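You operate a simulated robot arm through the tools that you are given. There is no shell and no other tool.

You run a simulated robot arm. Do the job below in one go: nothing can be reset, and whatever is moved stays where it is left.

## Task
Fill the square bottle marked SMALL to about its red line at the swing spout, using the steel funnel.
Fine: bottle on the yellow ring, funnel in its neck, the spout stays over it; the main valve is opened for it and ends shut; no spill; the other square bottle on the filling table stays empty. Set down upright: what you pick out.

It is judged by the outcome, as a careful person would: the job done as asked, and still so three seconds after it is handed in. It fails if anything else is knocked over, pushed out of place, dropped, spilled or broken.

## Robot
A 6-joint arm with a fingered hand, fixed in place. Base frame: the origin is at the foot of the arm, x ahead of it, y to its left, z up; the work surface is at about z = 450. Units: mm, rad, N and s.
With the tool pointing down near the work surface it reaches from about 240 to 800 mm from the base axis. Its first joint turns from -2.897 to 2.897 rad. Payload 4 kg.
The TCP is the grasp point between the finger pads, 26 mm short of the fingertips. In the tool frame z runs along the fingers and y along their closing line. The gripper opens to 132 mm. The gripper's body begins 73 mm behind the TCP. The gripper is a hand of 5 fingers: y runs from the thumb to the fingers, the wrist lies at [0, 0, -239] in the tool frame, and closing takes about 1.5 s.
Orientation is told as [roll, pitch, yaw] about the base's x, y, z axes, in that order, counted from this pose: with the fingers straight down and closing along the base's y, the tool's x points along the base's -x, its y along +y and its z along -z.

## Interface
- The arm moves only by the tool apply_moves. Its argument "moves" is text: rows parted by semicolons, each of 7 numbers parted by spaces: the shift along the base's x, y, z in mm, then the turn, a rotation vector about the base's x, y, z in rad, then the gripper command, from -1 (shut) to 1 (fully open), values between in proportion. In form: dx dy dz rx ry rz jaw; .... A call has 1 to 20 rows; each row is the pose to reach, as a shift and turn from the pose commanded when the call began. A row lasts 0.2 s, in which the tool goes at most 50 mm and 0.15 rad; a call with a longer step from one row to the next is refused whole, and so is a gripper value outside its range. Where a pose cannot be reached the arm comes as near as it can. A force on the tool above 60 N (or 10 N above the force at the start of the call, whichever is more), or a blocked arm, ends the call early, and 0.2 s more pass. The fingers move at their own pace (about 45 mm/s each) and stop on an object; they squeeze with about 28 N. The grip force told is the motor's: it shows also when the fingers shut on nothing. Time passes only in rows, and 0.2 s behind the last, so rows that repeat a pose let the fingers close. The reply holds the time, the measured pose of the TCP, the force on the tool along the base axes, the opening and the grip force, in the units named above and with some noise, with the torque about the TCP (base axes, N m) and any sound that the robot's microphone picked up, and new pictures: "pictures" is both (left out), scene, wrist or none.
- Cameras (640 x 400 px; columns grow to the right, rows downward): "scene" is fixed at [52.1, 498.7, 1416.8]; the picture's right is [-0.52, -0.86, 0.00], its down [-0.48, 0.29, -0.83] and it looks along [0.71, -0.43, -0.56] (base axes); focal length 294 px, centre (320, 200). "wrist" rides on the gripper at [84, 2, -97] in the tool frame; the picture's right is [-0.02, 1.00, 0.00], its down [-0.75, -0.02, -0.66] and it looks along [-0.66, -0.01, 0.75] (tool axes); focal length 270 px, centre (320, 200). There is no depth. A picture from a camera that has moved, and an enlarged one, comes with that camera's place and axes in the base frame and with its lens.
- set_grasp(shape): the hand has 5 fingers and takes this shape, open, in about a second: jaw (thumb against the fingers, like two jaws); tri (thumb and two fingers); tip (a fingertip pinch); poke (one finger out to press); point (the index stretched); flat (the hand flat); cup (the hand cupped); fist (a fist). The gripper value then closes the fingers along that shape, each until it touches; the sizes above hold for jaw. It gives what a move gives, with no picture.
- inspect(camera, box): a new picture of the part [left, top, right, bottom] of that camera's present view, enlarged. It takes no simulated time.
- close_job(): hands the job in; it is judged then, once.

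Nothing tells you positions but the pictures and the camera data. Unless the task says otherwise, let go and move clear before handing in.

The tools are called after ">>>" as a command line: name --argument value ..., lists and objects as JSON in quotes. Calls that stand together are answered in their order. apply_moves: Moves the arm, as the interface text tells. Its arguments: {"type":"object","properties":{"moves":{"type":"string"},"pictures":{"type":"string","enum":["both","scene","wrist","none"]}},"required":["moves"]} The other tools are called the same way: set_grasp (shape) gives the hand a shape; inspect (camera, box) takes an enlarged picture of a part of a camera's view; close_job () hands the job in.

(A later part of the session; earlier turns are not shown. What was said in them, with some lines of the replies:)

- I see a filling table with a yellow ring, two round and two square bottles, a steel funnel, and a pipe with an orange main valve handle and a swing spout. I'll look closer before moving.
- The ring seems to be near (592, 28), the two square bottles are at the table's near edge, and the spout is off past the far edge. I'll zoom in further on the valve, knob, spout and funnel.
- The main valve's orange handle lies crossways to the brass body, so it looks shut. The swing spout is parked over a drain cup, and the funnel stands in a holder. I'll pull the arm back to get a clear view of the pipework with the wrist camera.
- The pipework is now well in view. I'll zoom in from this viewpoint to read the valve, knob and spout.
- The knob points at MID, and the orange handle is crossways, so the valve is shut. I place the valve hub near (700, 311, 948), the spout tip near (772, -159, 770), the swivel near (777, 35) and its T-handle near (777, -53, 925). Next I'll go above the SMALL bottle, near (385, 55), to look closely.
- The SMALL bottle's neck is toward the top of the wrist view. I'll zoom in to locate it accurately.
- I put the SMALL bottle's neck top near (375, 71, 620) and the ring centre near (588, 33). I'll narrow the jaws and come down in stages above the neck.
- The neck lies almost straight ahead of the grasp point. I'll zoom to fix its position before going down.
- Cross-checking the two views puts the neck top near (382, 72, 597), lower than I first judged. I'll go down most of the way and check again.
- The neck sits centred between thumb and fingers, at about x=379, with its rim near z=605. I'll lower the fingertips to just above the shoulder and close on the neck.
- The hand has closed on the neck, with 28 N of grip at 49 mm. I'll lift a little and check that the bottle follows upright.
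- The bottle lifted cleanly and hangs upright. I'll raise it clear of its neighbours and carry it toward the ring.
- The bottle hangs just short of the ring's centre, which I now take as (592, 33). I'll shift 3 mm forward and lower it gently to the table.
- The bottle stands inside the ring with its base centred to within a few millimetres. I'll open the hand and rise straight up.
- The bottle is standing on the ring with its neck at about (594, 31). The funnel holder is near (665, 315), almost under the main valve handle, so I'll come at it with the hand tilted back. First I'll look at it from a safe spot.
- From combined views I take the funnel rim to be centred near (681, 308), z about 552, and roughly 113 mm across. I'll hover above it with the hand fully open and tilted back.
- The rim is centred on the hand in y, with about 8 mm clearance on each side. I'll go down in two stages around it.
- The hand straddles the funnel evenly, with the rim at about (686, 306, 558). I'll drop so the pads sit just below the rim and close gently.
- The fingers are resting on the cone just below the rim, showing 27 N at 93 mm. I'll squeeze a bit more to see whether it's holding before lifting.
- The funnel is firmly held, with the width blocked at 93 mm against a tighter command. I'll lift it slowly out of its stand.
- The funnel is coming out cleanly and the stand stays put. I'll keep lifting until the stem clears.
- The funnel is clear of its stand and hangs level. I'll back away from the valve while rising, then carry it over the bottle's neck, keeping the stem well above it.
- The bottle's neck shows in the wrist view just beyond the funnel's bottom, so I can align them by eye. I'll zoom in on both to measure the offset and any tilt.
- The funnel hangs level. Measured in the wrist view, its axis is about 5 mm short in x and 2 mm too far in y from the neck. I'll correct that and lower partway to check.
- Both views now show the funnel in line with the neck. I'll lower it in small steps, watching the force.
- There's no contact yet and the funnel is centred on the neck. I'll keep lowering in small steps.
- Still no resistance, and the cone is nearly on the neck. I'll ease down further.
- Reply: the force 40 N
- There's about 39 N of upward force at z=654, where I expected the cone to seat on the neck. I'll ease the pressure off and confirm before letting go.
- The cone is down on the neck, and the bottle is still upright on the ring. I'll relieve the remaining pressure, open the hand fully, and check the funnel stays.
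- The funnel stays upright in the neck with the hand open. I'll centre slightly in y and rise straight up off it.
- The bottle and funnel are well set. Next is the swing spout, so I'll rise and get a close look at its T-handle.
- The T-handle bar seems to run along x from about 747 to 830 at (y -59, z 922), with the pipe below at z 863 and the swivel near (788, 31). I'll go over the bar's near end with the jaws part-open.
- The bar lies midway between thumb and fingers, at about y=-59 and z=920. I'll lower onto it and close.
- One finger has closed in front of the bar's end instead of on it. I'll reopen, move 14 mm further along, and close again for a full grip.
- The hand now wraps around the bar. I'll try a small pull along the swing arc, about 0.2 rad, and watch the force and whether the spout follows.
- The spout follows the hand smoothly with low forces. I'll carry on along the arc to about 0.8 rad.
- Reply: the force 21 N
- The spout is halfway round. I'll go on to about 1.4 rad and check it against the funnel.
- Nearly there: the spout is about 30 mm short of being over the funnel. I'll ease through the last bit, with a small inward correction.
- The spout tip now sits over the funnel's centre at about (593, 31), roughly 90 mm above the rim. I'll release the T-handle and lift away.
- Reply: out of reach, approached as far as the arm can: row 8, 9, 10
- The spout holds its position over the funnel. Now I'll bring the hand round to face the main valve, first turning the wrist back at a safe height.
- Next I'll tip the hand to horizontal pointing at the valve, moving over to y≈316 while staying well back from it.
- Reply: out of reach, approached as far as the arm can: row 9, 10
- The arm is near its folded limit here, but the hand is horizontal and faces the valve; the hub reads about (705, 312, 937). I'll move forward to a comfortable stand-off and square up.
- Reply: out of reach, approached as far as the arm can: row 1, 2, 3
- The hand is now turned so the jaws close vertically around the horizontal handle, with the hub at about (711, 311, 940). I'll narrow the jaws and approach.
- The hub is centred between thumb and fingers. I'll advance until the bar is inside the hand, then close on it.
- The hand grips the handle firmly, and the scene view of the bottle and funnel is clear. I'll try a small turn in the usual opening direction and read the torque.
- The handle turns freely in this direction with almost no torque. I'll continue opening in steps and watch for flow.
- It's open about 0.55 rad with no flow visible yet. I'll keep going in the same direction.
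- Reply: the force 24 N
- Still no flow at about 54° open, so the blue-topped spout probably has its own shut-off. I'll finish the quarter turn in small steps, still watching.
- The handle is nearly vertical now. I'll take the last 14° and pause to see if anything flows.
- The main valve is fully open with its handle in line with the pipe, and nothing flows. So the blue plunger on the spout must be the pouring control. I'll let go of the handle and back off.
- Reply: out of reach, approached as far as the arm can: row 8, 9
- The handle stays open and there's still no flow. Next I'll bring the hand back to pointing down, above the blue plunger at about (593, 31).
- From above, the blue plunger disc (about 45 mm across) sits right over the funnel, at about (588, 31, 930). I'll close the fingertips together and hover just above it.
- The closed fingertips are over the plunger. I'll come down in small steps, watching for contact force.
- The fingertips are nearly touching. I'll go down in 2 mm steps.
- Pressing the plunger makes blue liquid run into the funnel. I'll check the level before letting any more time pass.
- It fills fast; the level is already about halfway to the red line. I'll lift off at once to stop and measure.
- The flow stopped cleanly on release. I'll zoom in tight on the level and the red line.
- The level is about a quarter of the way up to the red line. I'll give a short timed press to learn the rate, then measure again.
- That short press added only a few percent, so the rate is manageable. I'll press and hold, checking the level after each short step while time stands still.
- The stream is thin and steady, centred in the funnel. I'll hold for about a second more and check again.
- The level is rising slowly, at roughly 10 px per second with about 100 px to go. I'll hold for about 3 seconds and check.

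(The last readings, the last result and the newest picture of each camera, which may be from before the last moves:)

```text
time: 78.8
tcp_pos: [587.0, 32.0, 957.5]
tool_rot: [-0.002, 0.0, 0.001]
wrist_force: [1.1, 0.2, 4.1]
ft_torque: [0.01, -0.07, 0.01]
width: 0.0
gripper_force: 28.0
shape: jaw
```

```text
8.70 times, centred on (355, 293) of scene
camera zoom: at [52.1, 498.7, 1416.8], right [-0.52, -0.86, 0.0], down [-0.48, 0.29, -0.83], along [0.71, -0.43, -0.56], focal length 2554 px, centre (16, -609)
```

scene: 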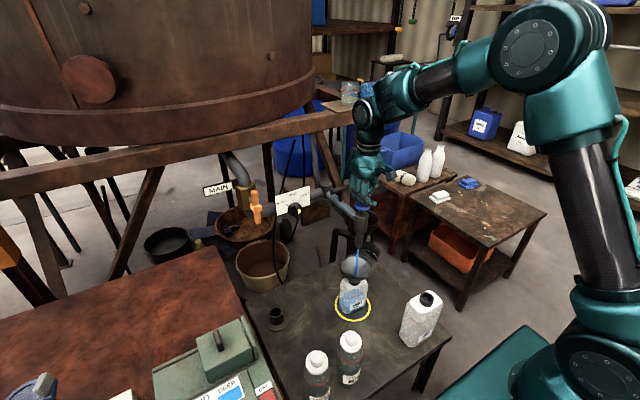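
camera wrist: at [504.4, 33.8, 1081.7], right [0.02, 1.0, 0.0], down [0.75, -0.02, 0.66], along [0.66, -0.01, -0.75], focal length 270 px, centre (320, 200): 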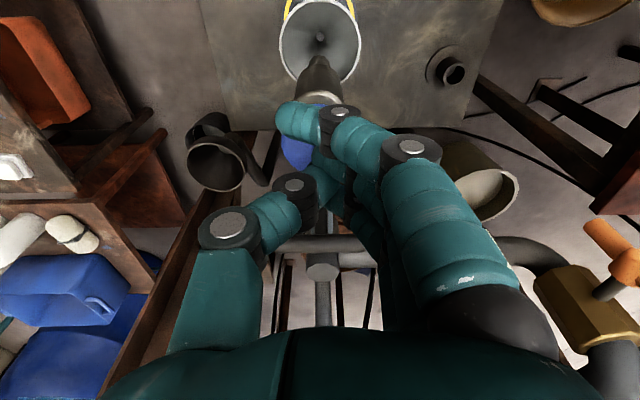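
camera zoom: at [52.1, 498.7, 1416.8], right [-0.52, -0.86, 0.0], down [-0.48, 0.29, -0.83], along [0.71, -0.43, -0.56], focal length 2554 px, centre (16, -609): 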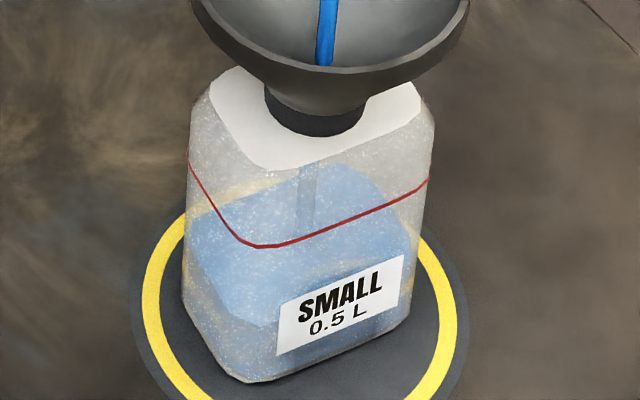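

There's roughly 70–80 px to go at about 11 px per second. I'll hold 3.6 s more and re-check.

>>> apply_moves --moves "0 0 0 0 0 0 -1; 0 0 0 0 0 0 -1; 0 0 0 0 0 0 -1; 0 0 0 0 0 0 -1; 0 0 0 0 0 0 -1; 0 0 0 0 0 0 -1; 0 0 0 0 0 0 -1; 0 0 0 0 0 0 -1; 0 0 0 0 0 0 -1; 0 0 0 0 0 0 -1; 0 0 0 0 0 0 -1; 0 0 0 0 0 0 -1; 0 0 0 0 0 0 -1; 0 0 0 0 0 0 -1; 0 0 0 0 0 0 -1; 0 0 0 0 0 0 -1; 0 0 0 0 0 0 -1" --pictures "scene"

>>> inspect --camera "scene" --box '[338, 270, 372, 316]'

```text
time: 82.4
tcp_pos: [586.9, 30.5, 957.6]
tool_rot: [0.0, -0.001, 0.0]
wrist_force: [0.9, 0.0, 4.3]
ft_torque: [0.05, -0.08, 0.02]
width: 0.0
gripper_force: 28.0
shape: jaw
```

scene: 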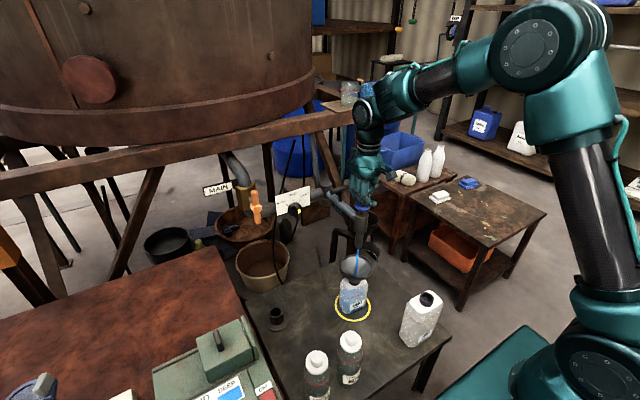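

```text
8.70 times, centred on (355, 293) of scene
camera zoom: at [52.1, 498.7, 1416.8], right [-0.52, -0.86, 0.0], down [-0.48, 0.29, -0.83], along [0.71, -0.43, -0.56], focal length 2554 px, centre (16, -609)
```

zoom: 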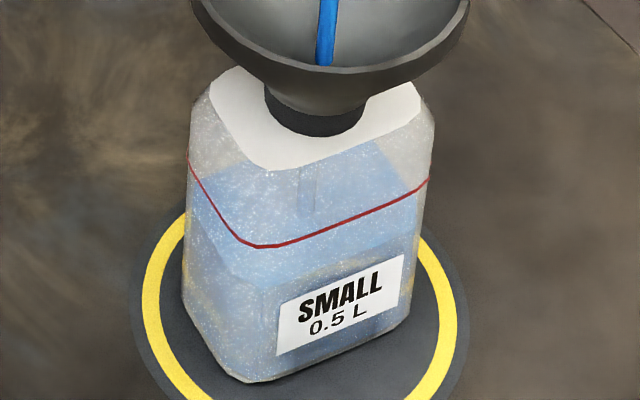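

About 30–40 px remain. I'll hold another 1.6 s and measure closely.

>>> apply_moves --moves "0 0 0 0 0 0 -1; 0 0 0 0 0 0 -1; 0 0 0 0 0 0 -1; 0 0 0 0 0 0 -1; 0 0 0 0 0 0 -1; 0 0 0 0 0 0 -1; 0 0 0 0 0 0 -1" --pictures "none"

>>> inspect --camera "scene" --box '[338, 275, 372, 300]'

>>> inspect --camera "scene" --box '[338, 270, 372, 316]'

```text
time: 84.0
tcp_pos: [586.5, 30.6, 957.4]
tool_rot: [0.001, 0.0, 0.001]
wrist_force: [1.7, 0.9, 4.0]
ft_torque: [0.03, -0.07, 0.0]
width: 0.0
gripper_force: 28.2
shape: jaw
```

```text
16.00 times, centred on (355, 288) of scene
camera zoom: at [52.1, 498.7, 1416.8], right [-0.52, -0.86, 0.0], down [-0.48, 0.29, -0.83], along [0.71, -0.43, -0.56], focal length 4699 px, centre (-240, -1200)
```

zoom: 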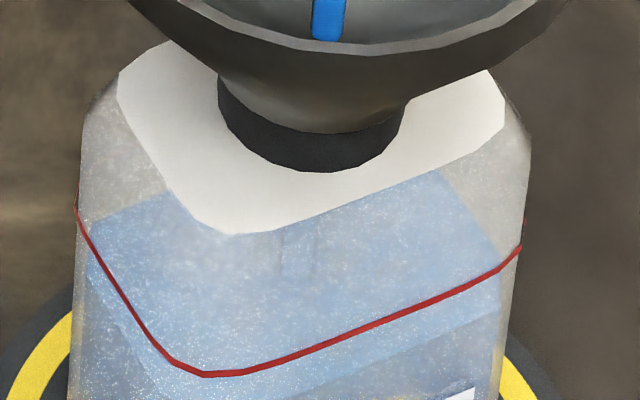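

```text
8.70 times, centred on (355, 293) of scene
camera zoom: at [52.1, 498.7, 1416.8], right [-0.52, -0.86, 0.0], down [-0.48, 0.29, -0.83], along [0.71, -0.43, -0.56], focal length 2554 px, centre (16, -609)
```

zoom: 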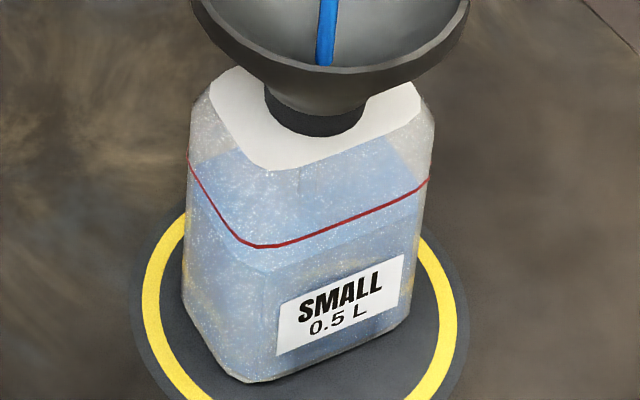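

It's close now. Time is frozen, so I'll zoom into the left and right sides to compare the surface with the red line.

>>> inspect --camera "scene" --box '[338, 281, 356, 293]'

>>> inspect --camera "scene" --box '[352, 281, 370, 293]'

>>> inspect --camera "scene" --box '[338, 288, 370, 306]'

```text
16.00 times, centred on (347, 287) of scene
camera zoom: at [52.1, 498.7, 1416.8], right [-0.52, -0.86, 0.0], down [-0.48, 0.29, -0.83], along [0.71, -0.43, -0.56], focal length 4699 px, centre (-112, -1192)
```

zoom: 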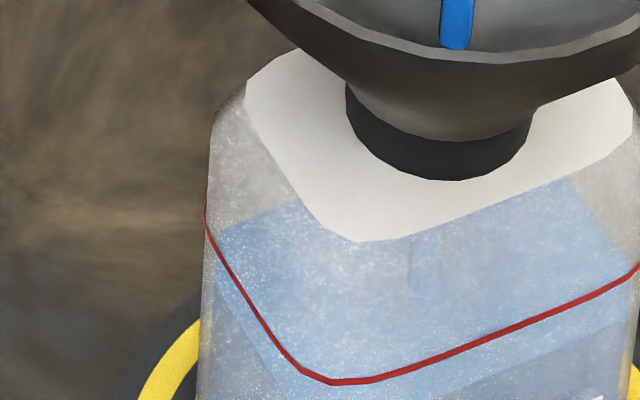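

```text
16.00 times, centred on (361, 287) of scene
camera zoom: at [52.1, 498.7, 1416.8], right [-0.52, -0.86, 0.0], down [-0.48, 0.29, -0.83], along [0.71, -0.43, -0.56], focal length 4699 px, centre (-336, -1192)
```

zoom: 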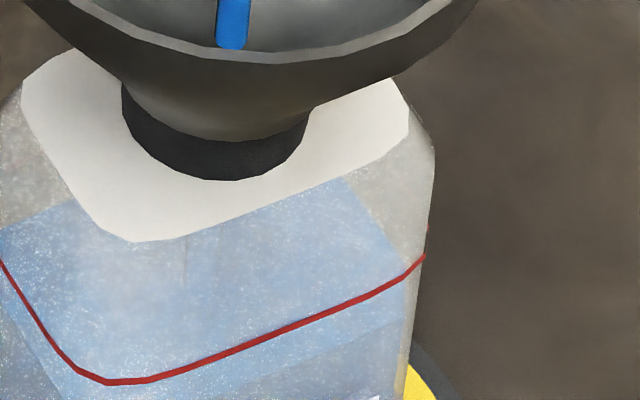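

```text
16.00 times, centred on (354, 297) of scene
camera zoom: at [52.1, 498.7, 1416.8], right [-0.52, -0.86, 0.0], down [-0.48, 0.29, -0.83], along [0.71, -0.43, -0.56], focal length 4699 px, centre (-224, -1352)
```

zoom: 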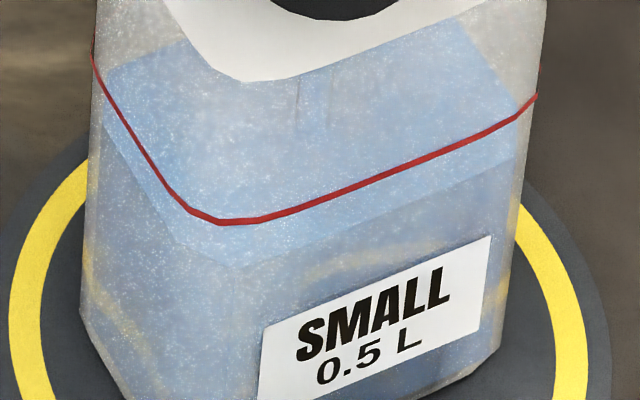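

I judge the surface to be about 10–13 mm below the red line, rising about 5.5 mm/s. I'll hold 1.2 s more and re-check.

>>> apply_moves --moves "0 0 0 0 0 0 -1; 0 0 0 0 0 0 -1; 0 0 0 0 0 0 -1; 0 0 0 0 0 0 -1; 0 0 0 0 0 0 -1" --pictures "none"

>>> inspect --camera "scene" --box '[338, 288, 370, 306]'

>>> inspect --camera "scene" --box '[338, 275, 372, 300]'

```text
time: 85.2
tcp_pos: [586.7, 30.9, 958.0]
tool_rot: [0.001, 0.001, 0.001]
wrist_force: [1.3, -0.5, 4.7]
ft_torque: [0.01, -0.06, 0.02]
width: 0.0
gripper_force: 27.6
shape: jaw
```

```text
16.00 times, centred on (354, 297) of scene
camera zoom: at [52.1, 498.7, 1416.8], right [-0.52, -0.86, 0.0], down [-0.48, 0.29, -0.83], along [0.71, -0.43, -0.56], focal length 4699 px, centre (-224, -1352)
```

zoom: 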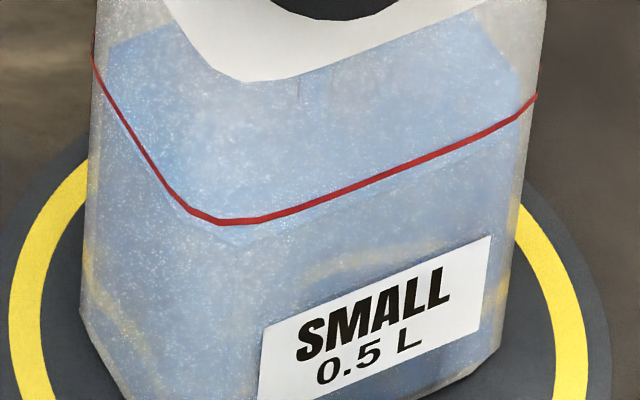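

```text
16.00 times, centred on (355, 288) of scene
camera zoom: at [52.1, 498.7, 1416.8], right [-0.52, -0.86, 0.0], down [-0.48, 0.29, -0.83], along [0.71, -0.43, -0.56], focal length 4699 px, centre (-240, -1200)
```

zoom: 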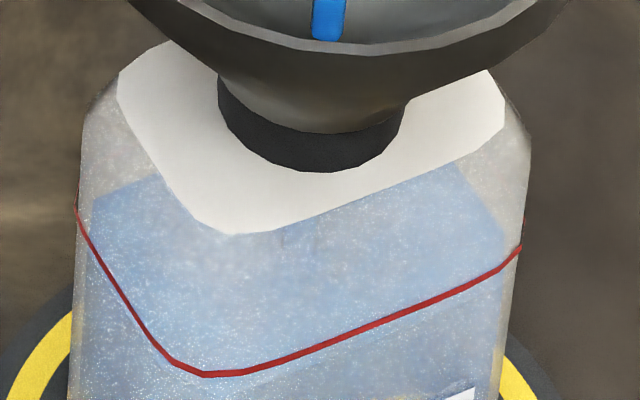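

About 4–6 mm remain, a little under a second's worth. I'll hold 0.6 s and then release in the same call.

>>> apply_moves --moves "0 0 0 0 0 0 -1; 0 0 0 0 0 0 -1; 0 0 0 0 0 0 -1; 0 0 14 0 0 0 -1" --pictures "none"

>>> inspect --camera "scene" --box '[338, 288, 370, 306]'

>>> inspect --camera "scene" --box '[338, 275, 372, 300]'

>>> inspect --camera "scene" --box '[300, 150, 420, 330]'

```text
time: 86.2
tcp_pos: [588.0, 31.1, 972.4]
tool_rot: [0.0, 0.0, 0.0]
wrist_force: [0.0, -0.1, 0.0]
ft_torque: [0.01, -0.01, 0.03]
width: 0.0
gripper_force: 28.4
shape: jaw
```

```text
16.00 times, centred on (354, 297) of scene
camera zoom: at [52.1, 498.7, 1416.8], right [-0.52, -0.86, 0.0], down [-0.48, 0.29, -0.83], along [0.71, -0.43, -0.56], focal length 4699 px, centre (-224, -1352)
```

zoom: 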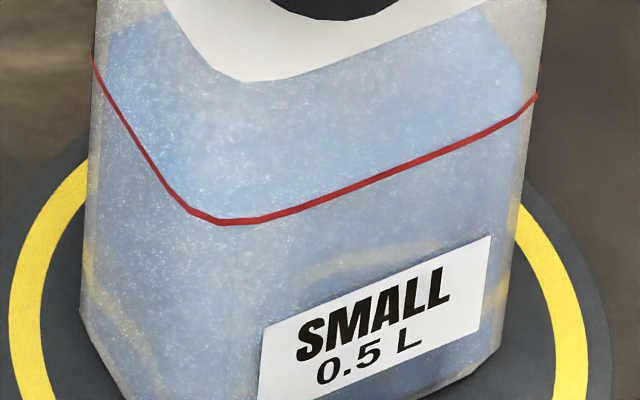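

```text
16.00 times, centred on (355, 288) of scene
camera zoom: at [52.1, 498.7, 1416.8], right [-0.52, -0.86, 0.0], down [-0.48, 0.29, -0.83], along [0.71, -0.43, -0.56], focal length 4699 px, centre (-240, -1200)
```

zoom: 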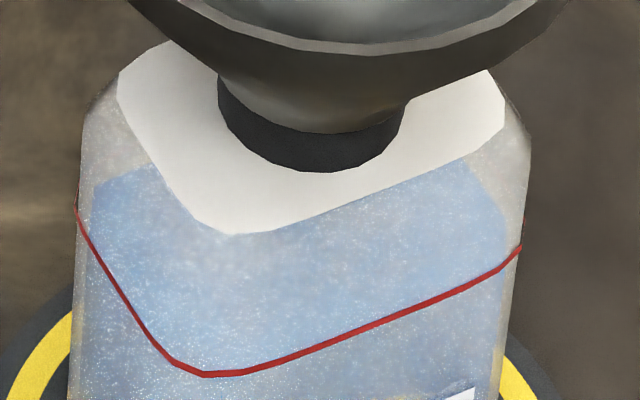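

```text
2.22 times, centred on (360, 240) of scene
camera zoom: at [52.1, 498.7, 1416.8], right [-0.52, -0.86, 0.0], down [-0.48, 0.29, -0.83], along [0.71, -0.43, -0.56], focal length 653 px, centre (231, 111)
```

zoom: 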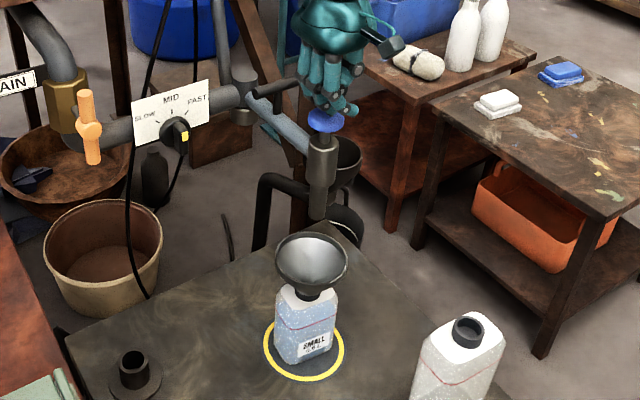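

The surface now sits right at the red line and the flow has stopped. Next I'll shut the main valve by retracing my path back to its handle.

>>> apply_moves --moves "0 0 30 0 0 0 -1; 3 0 60 0 0 0 -0.4; 7 0 78 0 -0.03 0 0.2; 10 19 75 0 -0.124 0 0.2; 14 44 70 0 -0.254 0 0.2; 19 69 63 0 -0.384 0 0.2; 24 94 53 0 -0.514 0 0.2; 29 119 43 0 -0.644 0 0.2; 34 144 33 0 -0.774 0 0.2; 38 169 23 0 -0.904 0 0.2; 41 194 13 0 -1.034 0 0.2; 44 219 3 0 -1.164 0 0.2; 44 244 -7 0 -1.294 0 0.2; 44 269 -17 0 -1.424 0 0.2; 44 284 -25 0 -1.554 0 0.2; 44 284 -25 0 -1.554 0 0.2"

>>> inspect --camera "wrist" --box '[200, 40, 440, 240]'

>>> inspect --camera "scene" --box '[210, 160, 390, 320]'

```text
time: 89.6
tcp_pos: [631.3, 316.1, 946.0]
tool_rot: [0.027, -1.554, -0.025]
wrist_force: [-0.9, -0.1, -0.1]
ft_torque: [0.01, 0.0, 0.0]
width: 79.0
gripper_force: 0.1
shape: jaw
camera wrist: at [534.7, 318.2, 863.0], right [0.0, 1.0, 0.02], down [-0.65, -0.02, 0.76], along [0.76, -0.01, 0.65], focal length 270 px, centre (320, 200)
```

scene: 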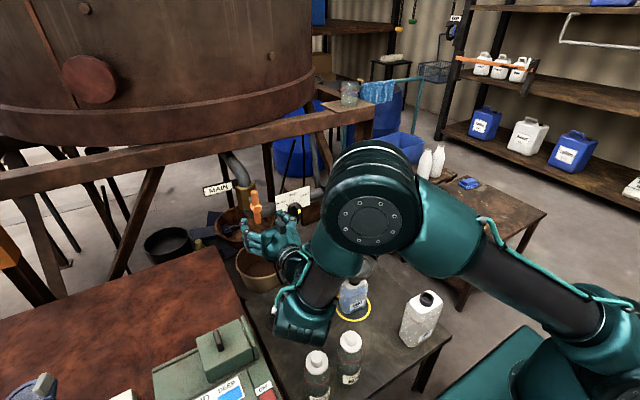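
wrist: 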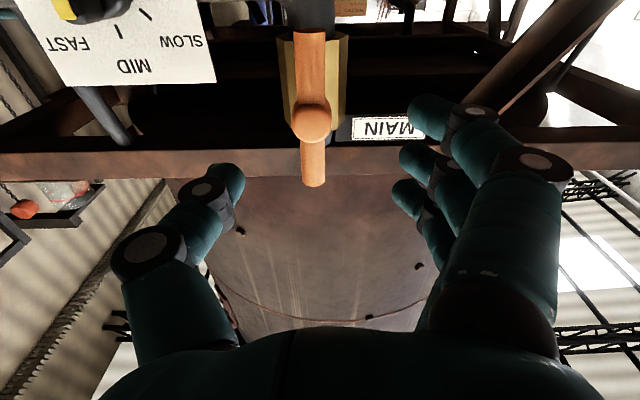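

```text
2.00 times, centred on (320, 140) of wrist
camera zoom: at [534.7, 318.2, 863.0], right [0.0, 1.0, 0.02], down [-0.65, -0.02, 0.76], along [0.76, -0.01, 0.65], focal length 541 px, centre (320, 320)
```

zoom: 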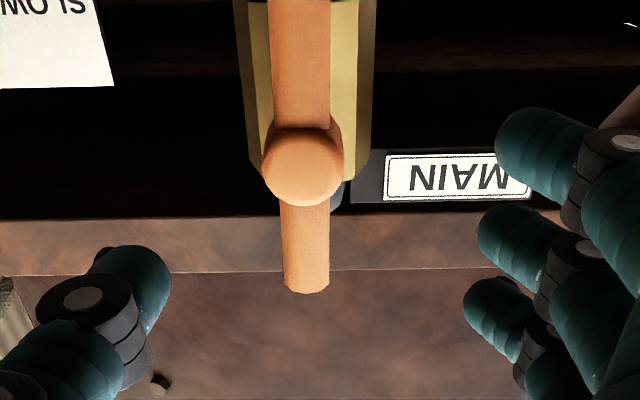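

```text
2.50 times, centred on (300, 240) of scene
camera zoom: at [52.1, 498.7, 1416.8], right [-0.52, -0.86, 0.0], down [-0.48, 0.29, -0.83], along [0.71, -0.43, -0.56], focal length 734 px, centre (370, 100)
```

zoom: 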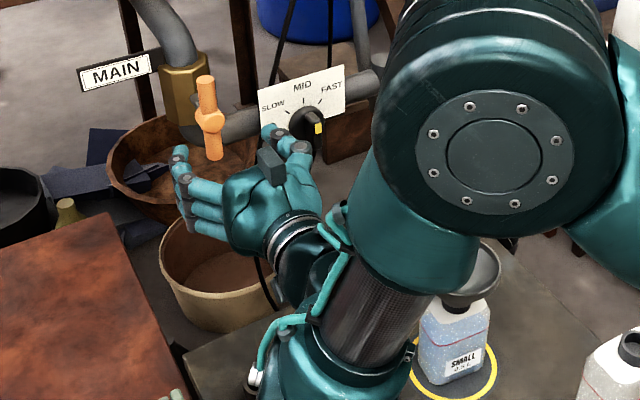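

The handle stands vertical, just ahead of the open hand. I'll advance onto it and grip as before.

>>> apply_moves --moves "15 -3 -2 0 -0.01 0 0.1; 35 -5 -4 0 -0.017 0 0; 55 -6.5 -6 0 -0.017 0 0; 71 -6.5 -6 0 -0.017 0 0; 71 -6.5 -6 0 -0.017 0 -0.4; 71 -6.5 -6 0 -0.017 0 -0.8; 71 -6.5 -6 0 -0.017 0 -1; 71 -6.5 -6 0 -0.017 0 -1; 71 -6.5 -6 0 -0.017 0 -1"

>>> inspect --camera "wrist" --box '[200, 40, 440, 240]'

>>> inspect --camera "scene" --box '[210, 160, 390, 320]'

```text
time: 91.6
tcp_pos: [702.1, 309.2, 940.1]
tool_rot: [1.846, -1.57, -1.843]
wrist_force: [12.0, 3.7, -1.0]
ft_torque: [0.01, 0.02, 0.11]
width: 10.0
gripper_force: 27.5
shape: jaw
camera wrist: at [606.9, 311.9, 856.1], right [0.0, 1.0, 0.02], down [-0.66, -0.02, 0.75], along [0.75, -0.01, 0.66], focal length 270 px, centre (320, 200)
```

scene: 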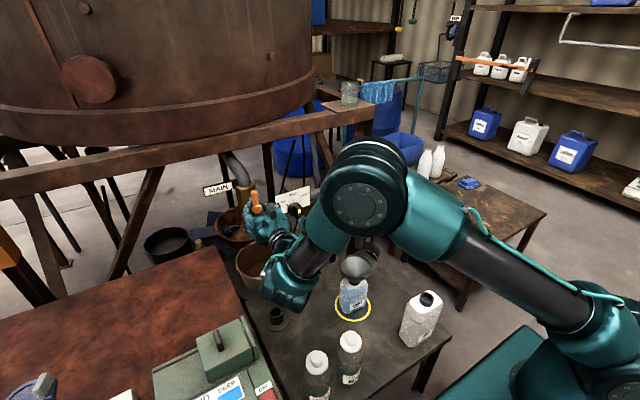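
wrist: 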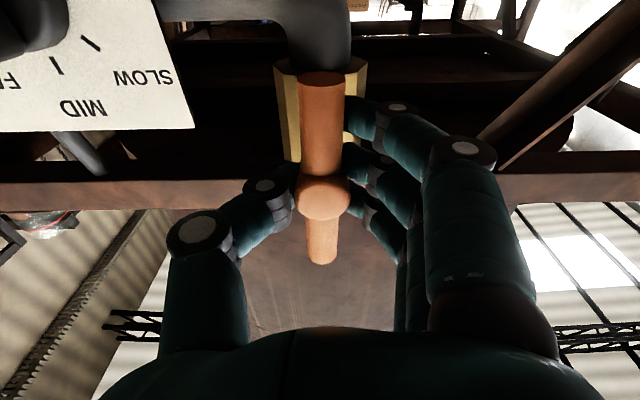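

```text
2.00 times, centred on (320, 140) of wrist
camera zoom: at [606.9, 311.9, 856.1], right [0.0, 1.0, 0.02], down [-0.66, -0.02, 0.75], along [0.75, -0.01, 0.66], focal length 541 px, centre (320, 320)
```

zoom: 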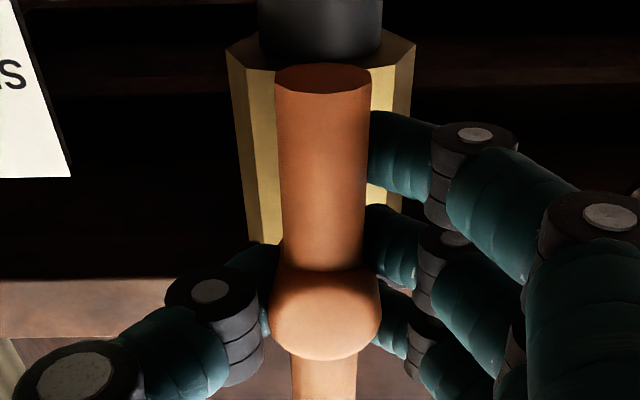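

```text
2.50 times, centred on (300, 240) of scene
camera zoom: at [52.1, 498.7, 1416.8], right [-0.52, -0.86, 0.0], down [-0.48, 0.29, -0.83], along [0.71, -0.43, -0.56], focal length 734 px, centre (370, 100)
```

zoom: 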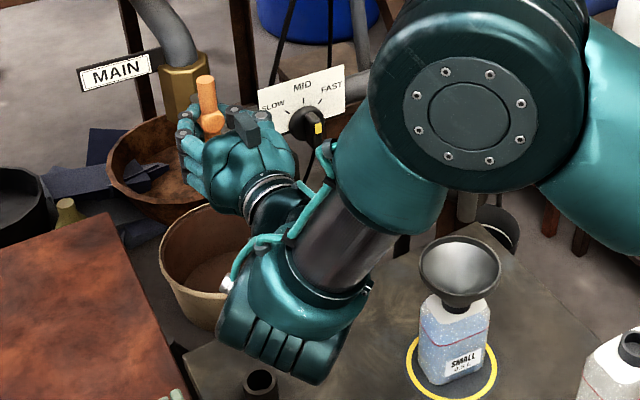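

The handle is gripped again. I'll turn it back a quarter turn to shut, in two stages.

>>> apply_moves --moves "1 0 0 0.1 0 0 -1; 1.5 0 0 0.22 0 0 -1; 1.5 0 0 0.35 0 0 -1; 1.5 0 0 0.48 0 0 -1; 1.5 0 0 0.61 0 0 -1; 1.5 0 0 0.74 0 0 -1; 1.5 0 0 0.87 0 0 -1; 1.5 0 0 1 0 0 -1"

>>> apply_moves --moves "0 0 0 0.12 0 0 -1; 0 0 0 0.24 0 0 -1; 0 0 0 0.36 0 0 -1; 0 0 0 0.48 0 0 -1; 0 0 0 0.571 0 0 -1; 0 0 0 0.571 0 0 -1"

>>> inspect --camera "wrist" --box '[200, 40, 440, 240]'

>>> inspect --camera "scene" --box '[210, 160, 390, 320]'

```text
time: 93.4
tcp_pos: [703.1, 308.6, 939.4]
tool_rot: [1.571, -0.57, -1.57]
wrist_force: [7.1, 8.2, -10.5]
ft_torque: [-0.09, 0.15, 0.15]
width: 10.0
gripper_force: 28.5
shape: jaw
camera wrist: at [608.1, 381.9, 896.0], right [0.0, 0.52, 0.85], down [-0.66, -0.64, 0.39], along [0.75, -0.56, 0.34], focal length 270 px, centre (320, 200)
```

scene: 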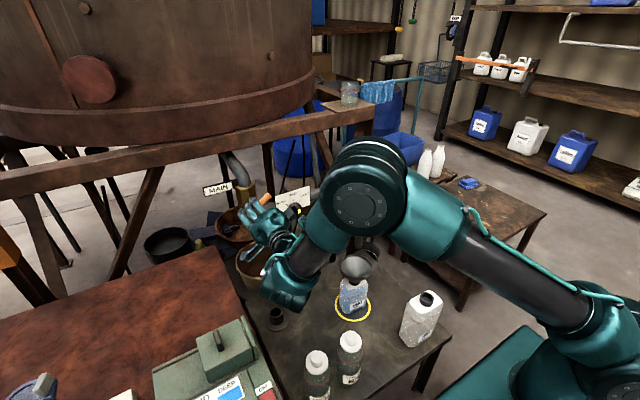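
wrist: 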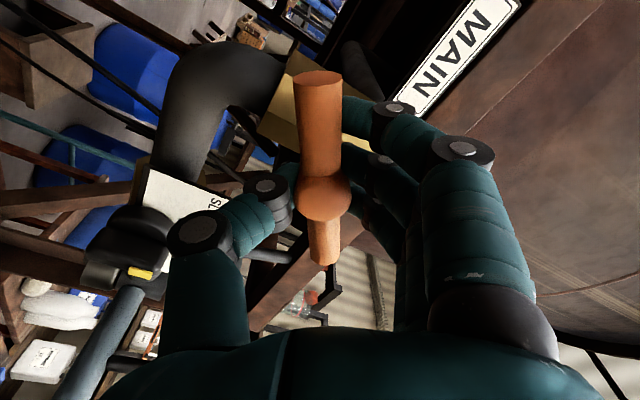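

```text
time: 94.8
tcp_pos: [704.3, 307.9, 940.7]
tool_rot: [1.57, 0.003, -1.572]
wrist_force: [16.4, 15.6, -7.4]
ft_torque: [-0.05, 0.14, 0.29]
width: 9.8
gripper_force: 27.9
shape: jaw
camera wrist: at [607.6, 394.6, 942.2], right [0.0, -0.02, 1.0], down [-0.66, -0.75, -0.02], along [0.75, -0.66, -0.01], focal length 270 px, centre (320, 200)
```

scene: 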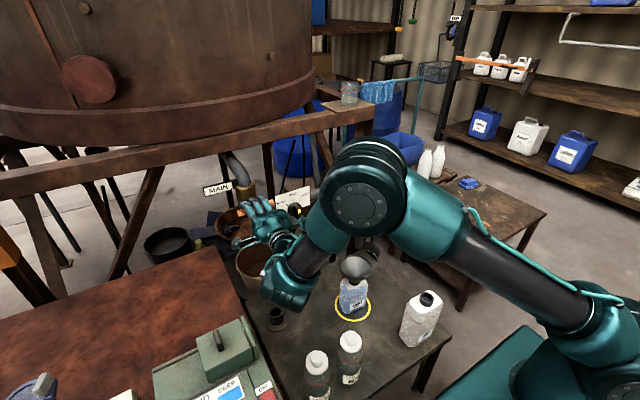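
wrist: 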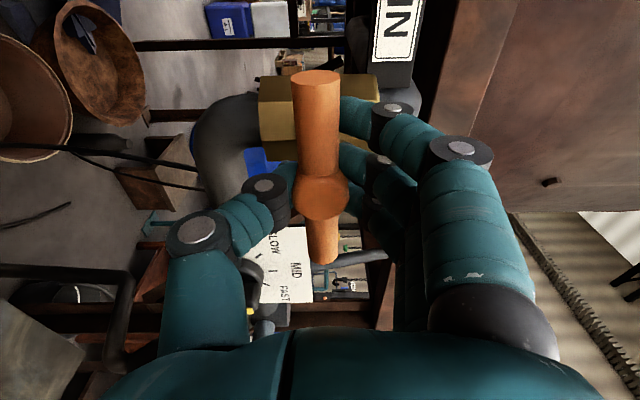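

```text
2.00 times, centred on (320, 140) of wrist
camera zoom: at [607.6, 394.6, 942.2], right [0.0, -0.02, 1.0], down [-0.66, -0.75, -0.02], along [0.75, -0.66, -0.01], focal length 541 px, centre (320, 320)
```

zoom: 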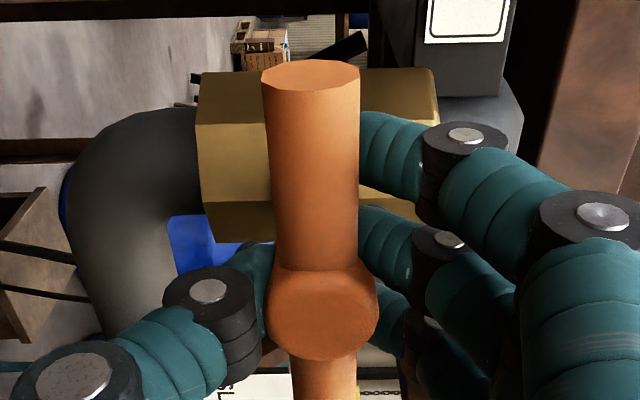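

```text
2.50 times, centred on (300, 240) of scene
camera zoom: at [52.1, 498.7, 1416.8], right [-0.52, -0.86, 0.0], down [-0.48, 0.29, -0.83], along [0.71, -0.43, -0.56], focal length 734 px, centre (370, 100)
```

zoom: 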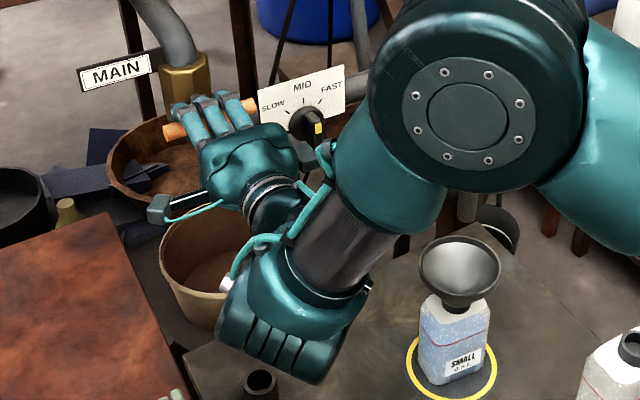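

The handle is horizontal again. I'll nudge it slightly further to confirm it's against its shut stop.

>>> apply_moves --moves "0 0 0 0.03 0 0 -1; 0 0 0 0.05 0 0 -1"

>>> inspect --camera "wrist" --box '[200, 40, 440, 240]'

```text
time: 95.4
tcp_pos: [703.6, 308.9, 940.1]
tool_rot: [1.573, 0.051, -1.57]
wrist_force: [13.4, 13.4, -6.5]
ft_torque: [-0.27, 0.1, 0.18]
width: 9.8
gripper_force: 27.8
shape: jaw
camera wrist: at [607.8, 394.5, 946.3], right [0.0, -0.07, 1.0], down [-0.66, -0.75, -0.05], along [0.75, -0.66, -0.05], focal length 270 px, centre (320, 200)
```

scene: 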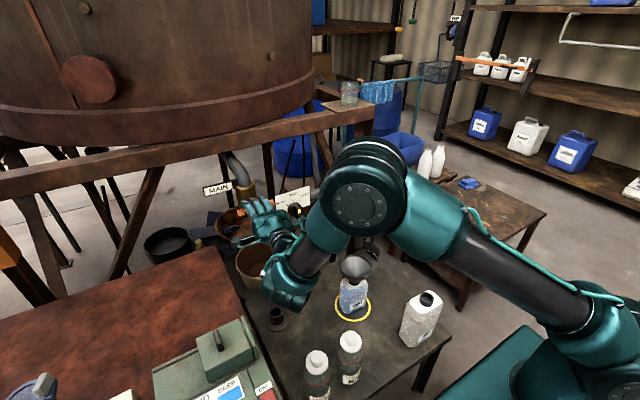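
wrist: 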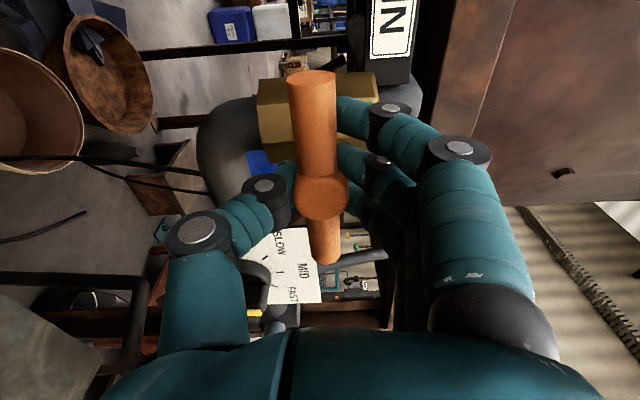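

```text
2.00 times, centred on (320, 140) of wrist
camera zoom: at [607.8, 394.5, 946.3], right [0.0, -0.07, 1.0], down [-0.66, -0.75, -0.05], along [0.75, -0.66, -0.05], focal length 541 px, centre (320, 320)
```

zoom: 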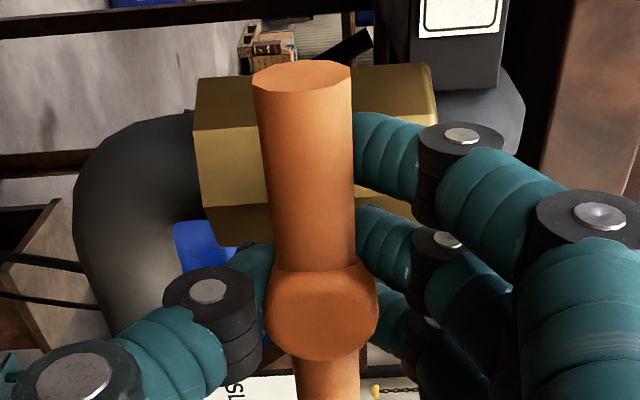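

The torque rises against the stop, so the valve is shut. I'll open the hand here and back straight off.

>>> apply_moves --moves "0 0 0 0.05 0 0 -0.6; 0 0 0 0 0 0 -0.2; 0 0 0 0 0 0 0.1; 0 0 0 0 0 0 0.2; 0 0 0 0 0 0 0.2; -15 0 0 0 0 0 0.2; -35 1 1 0 0 0 0.2; -60 4 3 0 0 0 0.2; -60 4 3 0 0 0 0.2"

>>> inspect --camera "wrist" --box '[200, 40, 440, 240]'

>>> inspect --camera "scene" --box '[210, 160, 390, 320]'

```text
time: 97.4
tcp_pos: [644.4, 312.5, 943.1]
tool_rot: [1.572, 0.05, -1.57]
wrist_force: [-0.7, 0.2, -0.4]
ft_torque: [0.02, 0.0, 0.0]
width: 78.2
gripper_force: 0.1
shape: jaw
camera wrist: at [548.5, 397.8, 949.3], right [0.0, -0.07, 1.0], down [-0.66, -0.75, -0.05], along [0.75, -0.66, -0.05], focal length 270 px, centre (320, 200)
```

scene: 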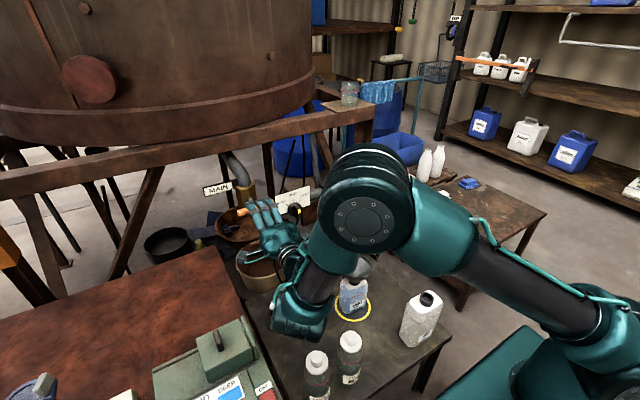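
wrist: 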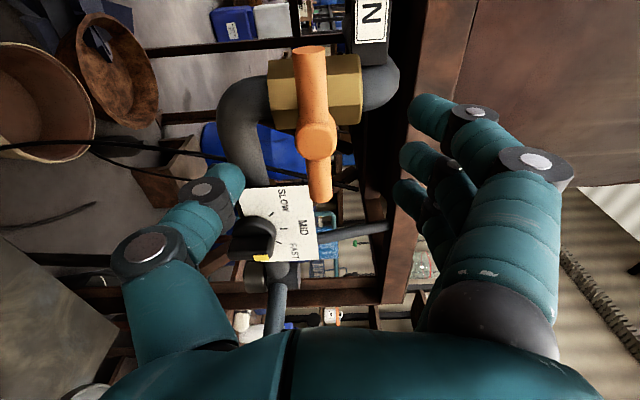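

```text
2.00 times, centred on (320, 140) of wrist
camera zoom: at [548.5, 397.8, 949.3], right [0.0, -0.07, 1.0], down [-0.66, -0.75, -0.05], along [0.75, -0.66, -0.05], focal length 541 px, centre (320, 320)
```

zoom: 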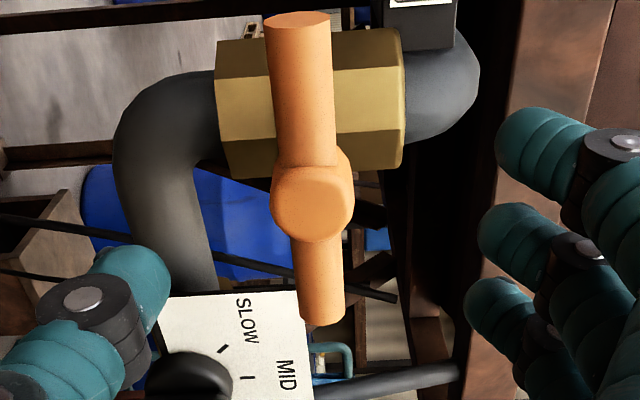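

```text
2.50 times, centred on (300, 240) of scene
camera zoom: at [52.1, 498.7, 1416.8], right [-0.52, -0.86, 0.0], down [-0.48, 0.29, -0.83], along [0.71, -0.43, -0.56], focal length 734 px, centre (370, 100)
```

zoom: 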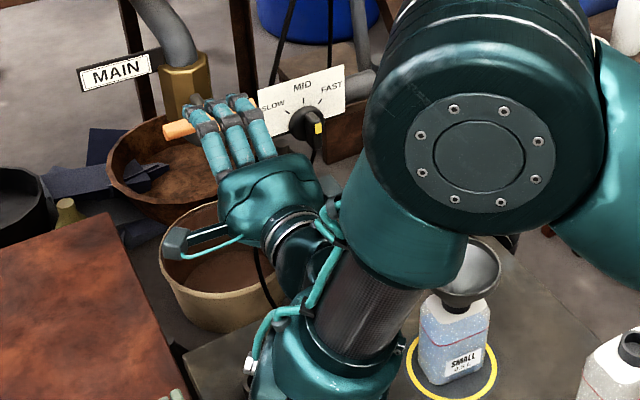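

The valve handle is horizontal, shut and untouched now. I'll roll the hand back to its normal attitude and move away.

>>> apply_moves --moves "0 0 5 -0.13 0 0 0.2; 0 0 10 -0.26 0 0 0.2; 0 0 10 -0.39 0 0 0.2; 0 0 10 -0.52 0 0 0.2; 0 0 10 -0.65 0 0 0.2; 0 0 10 -0.78 0 0 0.2; 0 0 10 -0.91 0 0 0.2; 0 0 10 -1.04 0 0 0.2; 0 0 10 -1.17 0 0 0.2; 0 0 10 -1.3 0 0 0.2; 0 0 10 -1.43 0 0 0.2; 0 0 10 -1.56 0 0 0.2; 0 0 10 -1.62 0 0 0.2" --pictures "none"

>>> apply_moves --moves "0 -5 10 0 0.13 0 0.2; 0 -15 25 0 0.26 0 0.2; 0 -25 40 0 0.39 0 0.2; -5 -35 55 0 0.52 0 0.2; -15 -45 70 0 0.65 0 0.2; -30 -55 85 0 0.78 0 0.2; -50 -65 95 0 0.91 0 0.2; -75 -75 105 0 1.04 0 0.2; -100 -85 110 0 1.16 0 0.2; -130 -95 115 0 1.16 0 0.2; -160 -105 120 0 1.16 0 0.2; -190 -115 120 0 1.16 0 0.2; -190 -115 120 0 1.16 0 0.2"

>>> inspect --camera "scene" --box '[200, 150, 380, 270]'

>>> inspect --camera "scene" --box '[300, 200, 450, 340]'

>>> inspect --camera "scene" --box '[338, 288, 370, 306]'

```text
time: 100.2
tcp_pos: [642.8, 312.0, 953.2]
tool_rot: [-1.574, -1.571, 1.574]
wrist_force: [-0.3, -0.1, 0.2]
ft_torque: [-0.01, 0.02, 0.01]
width: 78.5
gripper_force: 0.1
shape: jaw
```

```text
time: 103.0
tcp_pos: [452.6, 196.4, 1073.9]
tool_rot: [0.003, -0.41, -0.001]
wrist_force: [-0.8, -0.8, 0.8]
ft_torque: [-0.03, 0.0, 0.01]
width: 78.5
gripper_force: 0.1
shape: jaw
camera wrist: at [337.5, 199.8, 1129.7], right [0.02, 1.0, 0.01], down [0.43, -0.02, 0.9], along [0.9, -0.01, -0.43], focal length 270 px, centre (320, 200)
```

scene: 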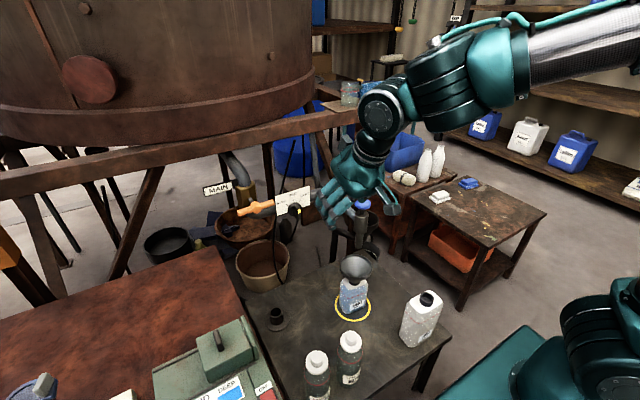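
wrist: 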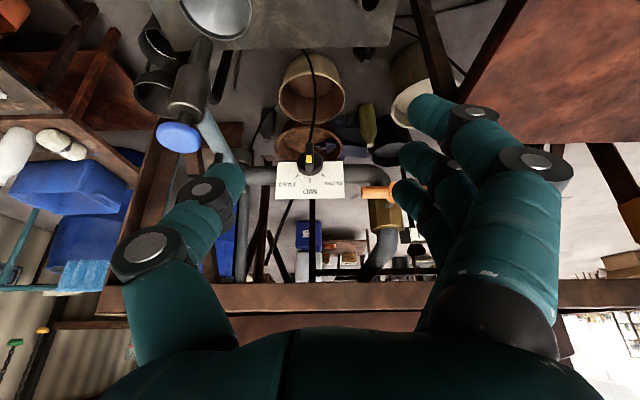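

```text
3.33 times, centred on (290, 210) of scene
camera zoom: at [52.1, 498.7, 1416.8], right [-0.52, -0.86, 0.0], down [-0.48, 0.29, -0.83], along [0.71, -0.43, -0.56], focal length 979 px, centre (420, 167)
```

zoom: 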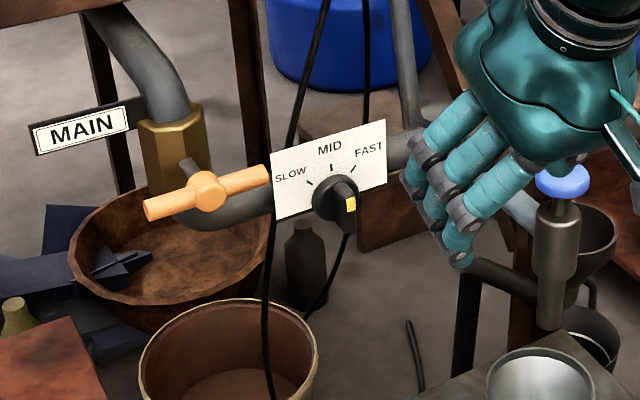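

```text
2.86 times, centred on (375, 270) of scene
camera zoom: at [52.1, 498.7, 1416.8], right [-0.52, -0.86, 0.0], down [-0.48, 0.29, -0.83], along [0.71, -0.43, -0.56], focal length 839 px, centre (163, 0)
```

zoom: 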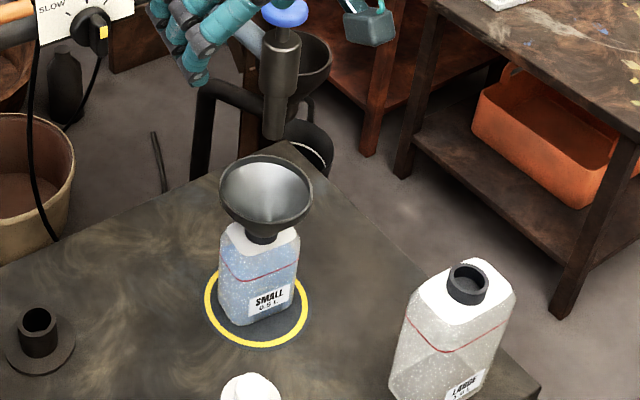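

```text
16.00 times, centred on (354, 297) of scene
camera zoom: at [52.1, 498.7, 1416.8], right [-0.52, -0.86, 0.0], down [-0.48, 0.29, -0.83], along [0.71, -0.43, -0.56], focal length 4699 px, centre (-224, -1352)
```

zoom: 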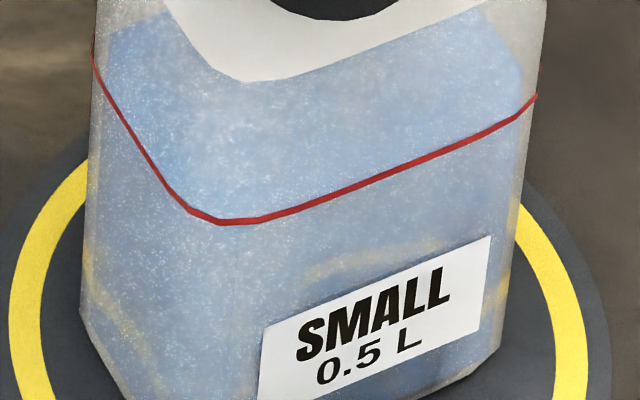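

The SMALL bottle stands upright on the yellow ring, filled to its red line, with the funnel in its neck and the spout above it. The main valve handle is back to shut, there's no spill, LARGE is empty, and the hand is clear. I'm handing in.

>>> close_job

```text
The job is handed in.
```

The SMALL bottle is filled to about its red line and the job is handed in. I have no verdict back yet, so this is from my last pictures.

- **Bottle:** it stands upright on the yellow ring, with the liquid surface within a couple of millimetres of the red line.
- **Funnel and spout:** the steel funnel sits in the bottle's neck, and the spout is still over it.
- **Main valve:** I opened it for the fill and turned it back until the torque rose against its stop. The handle is crossways again, as it was at the start.
- **Pouring:** opening the main valve alone gave no flow. The liquid only ran while I pressed the blue plunger on top of the spout, and it stopped as soon as I let go.
- **Everything else:** I saw no spill. The LARGE bottle looks empty, the flow knob is still at MID, and I saw nothing else moved or knocked over. The hand has let go and moved clear.
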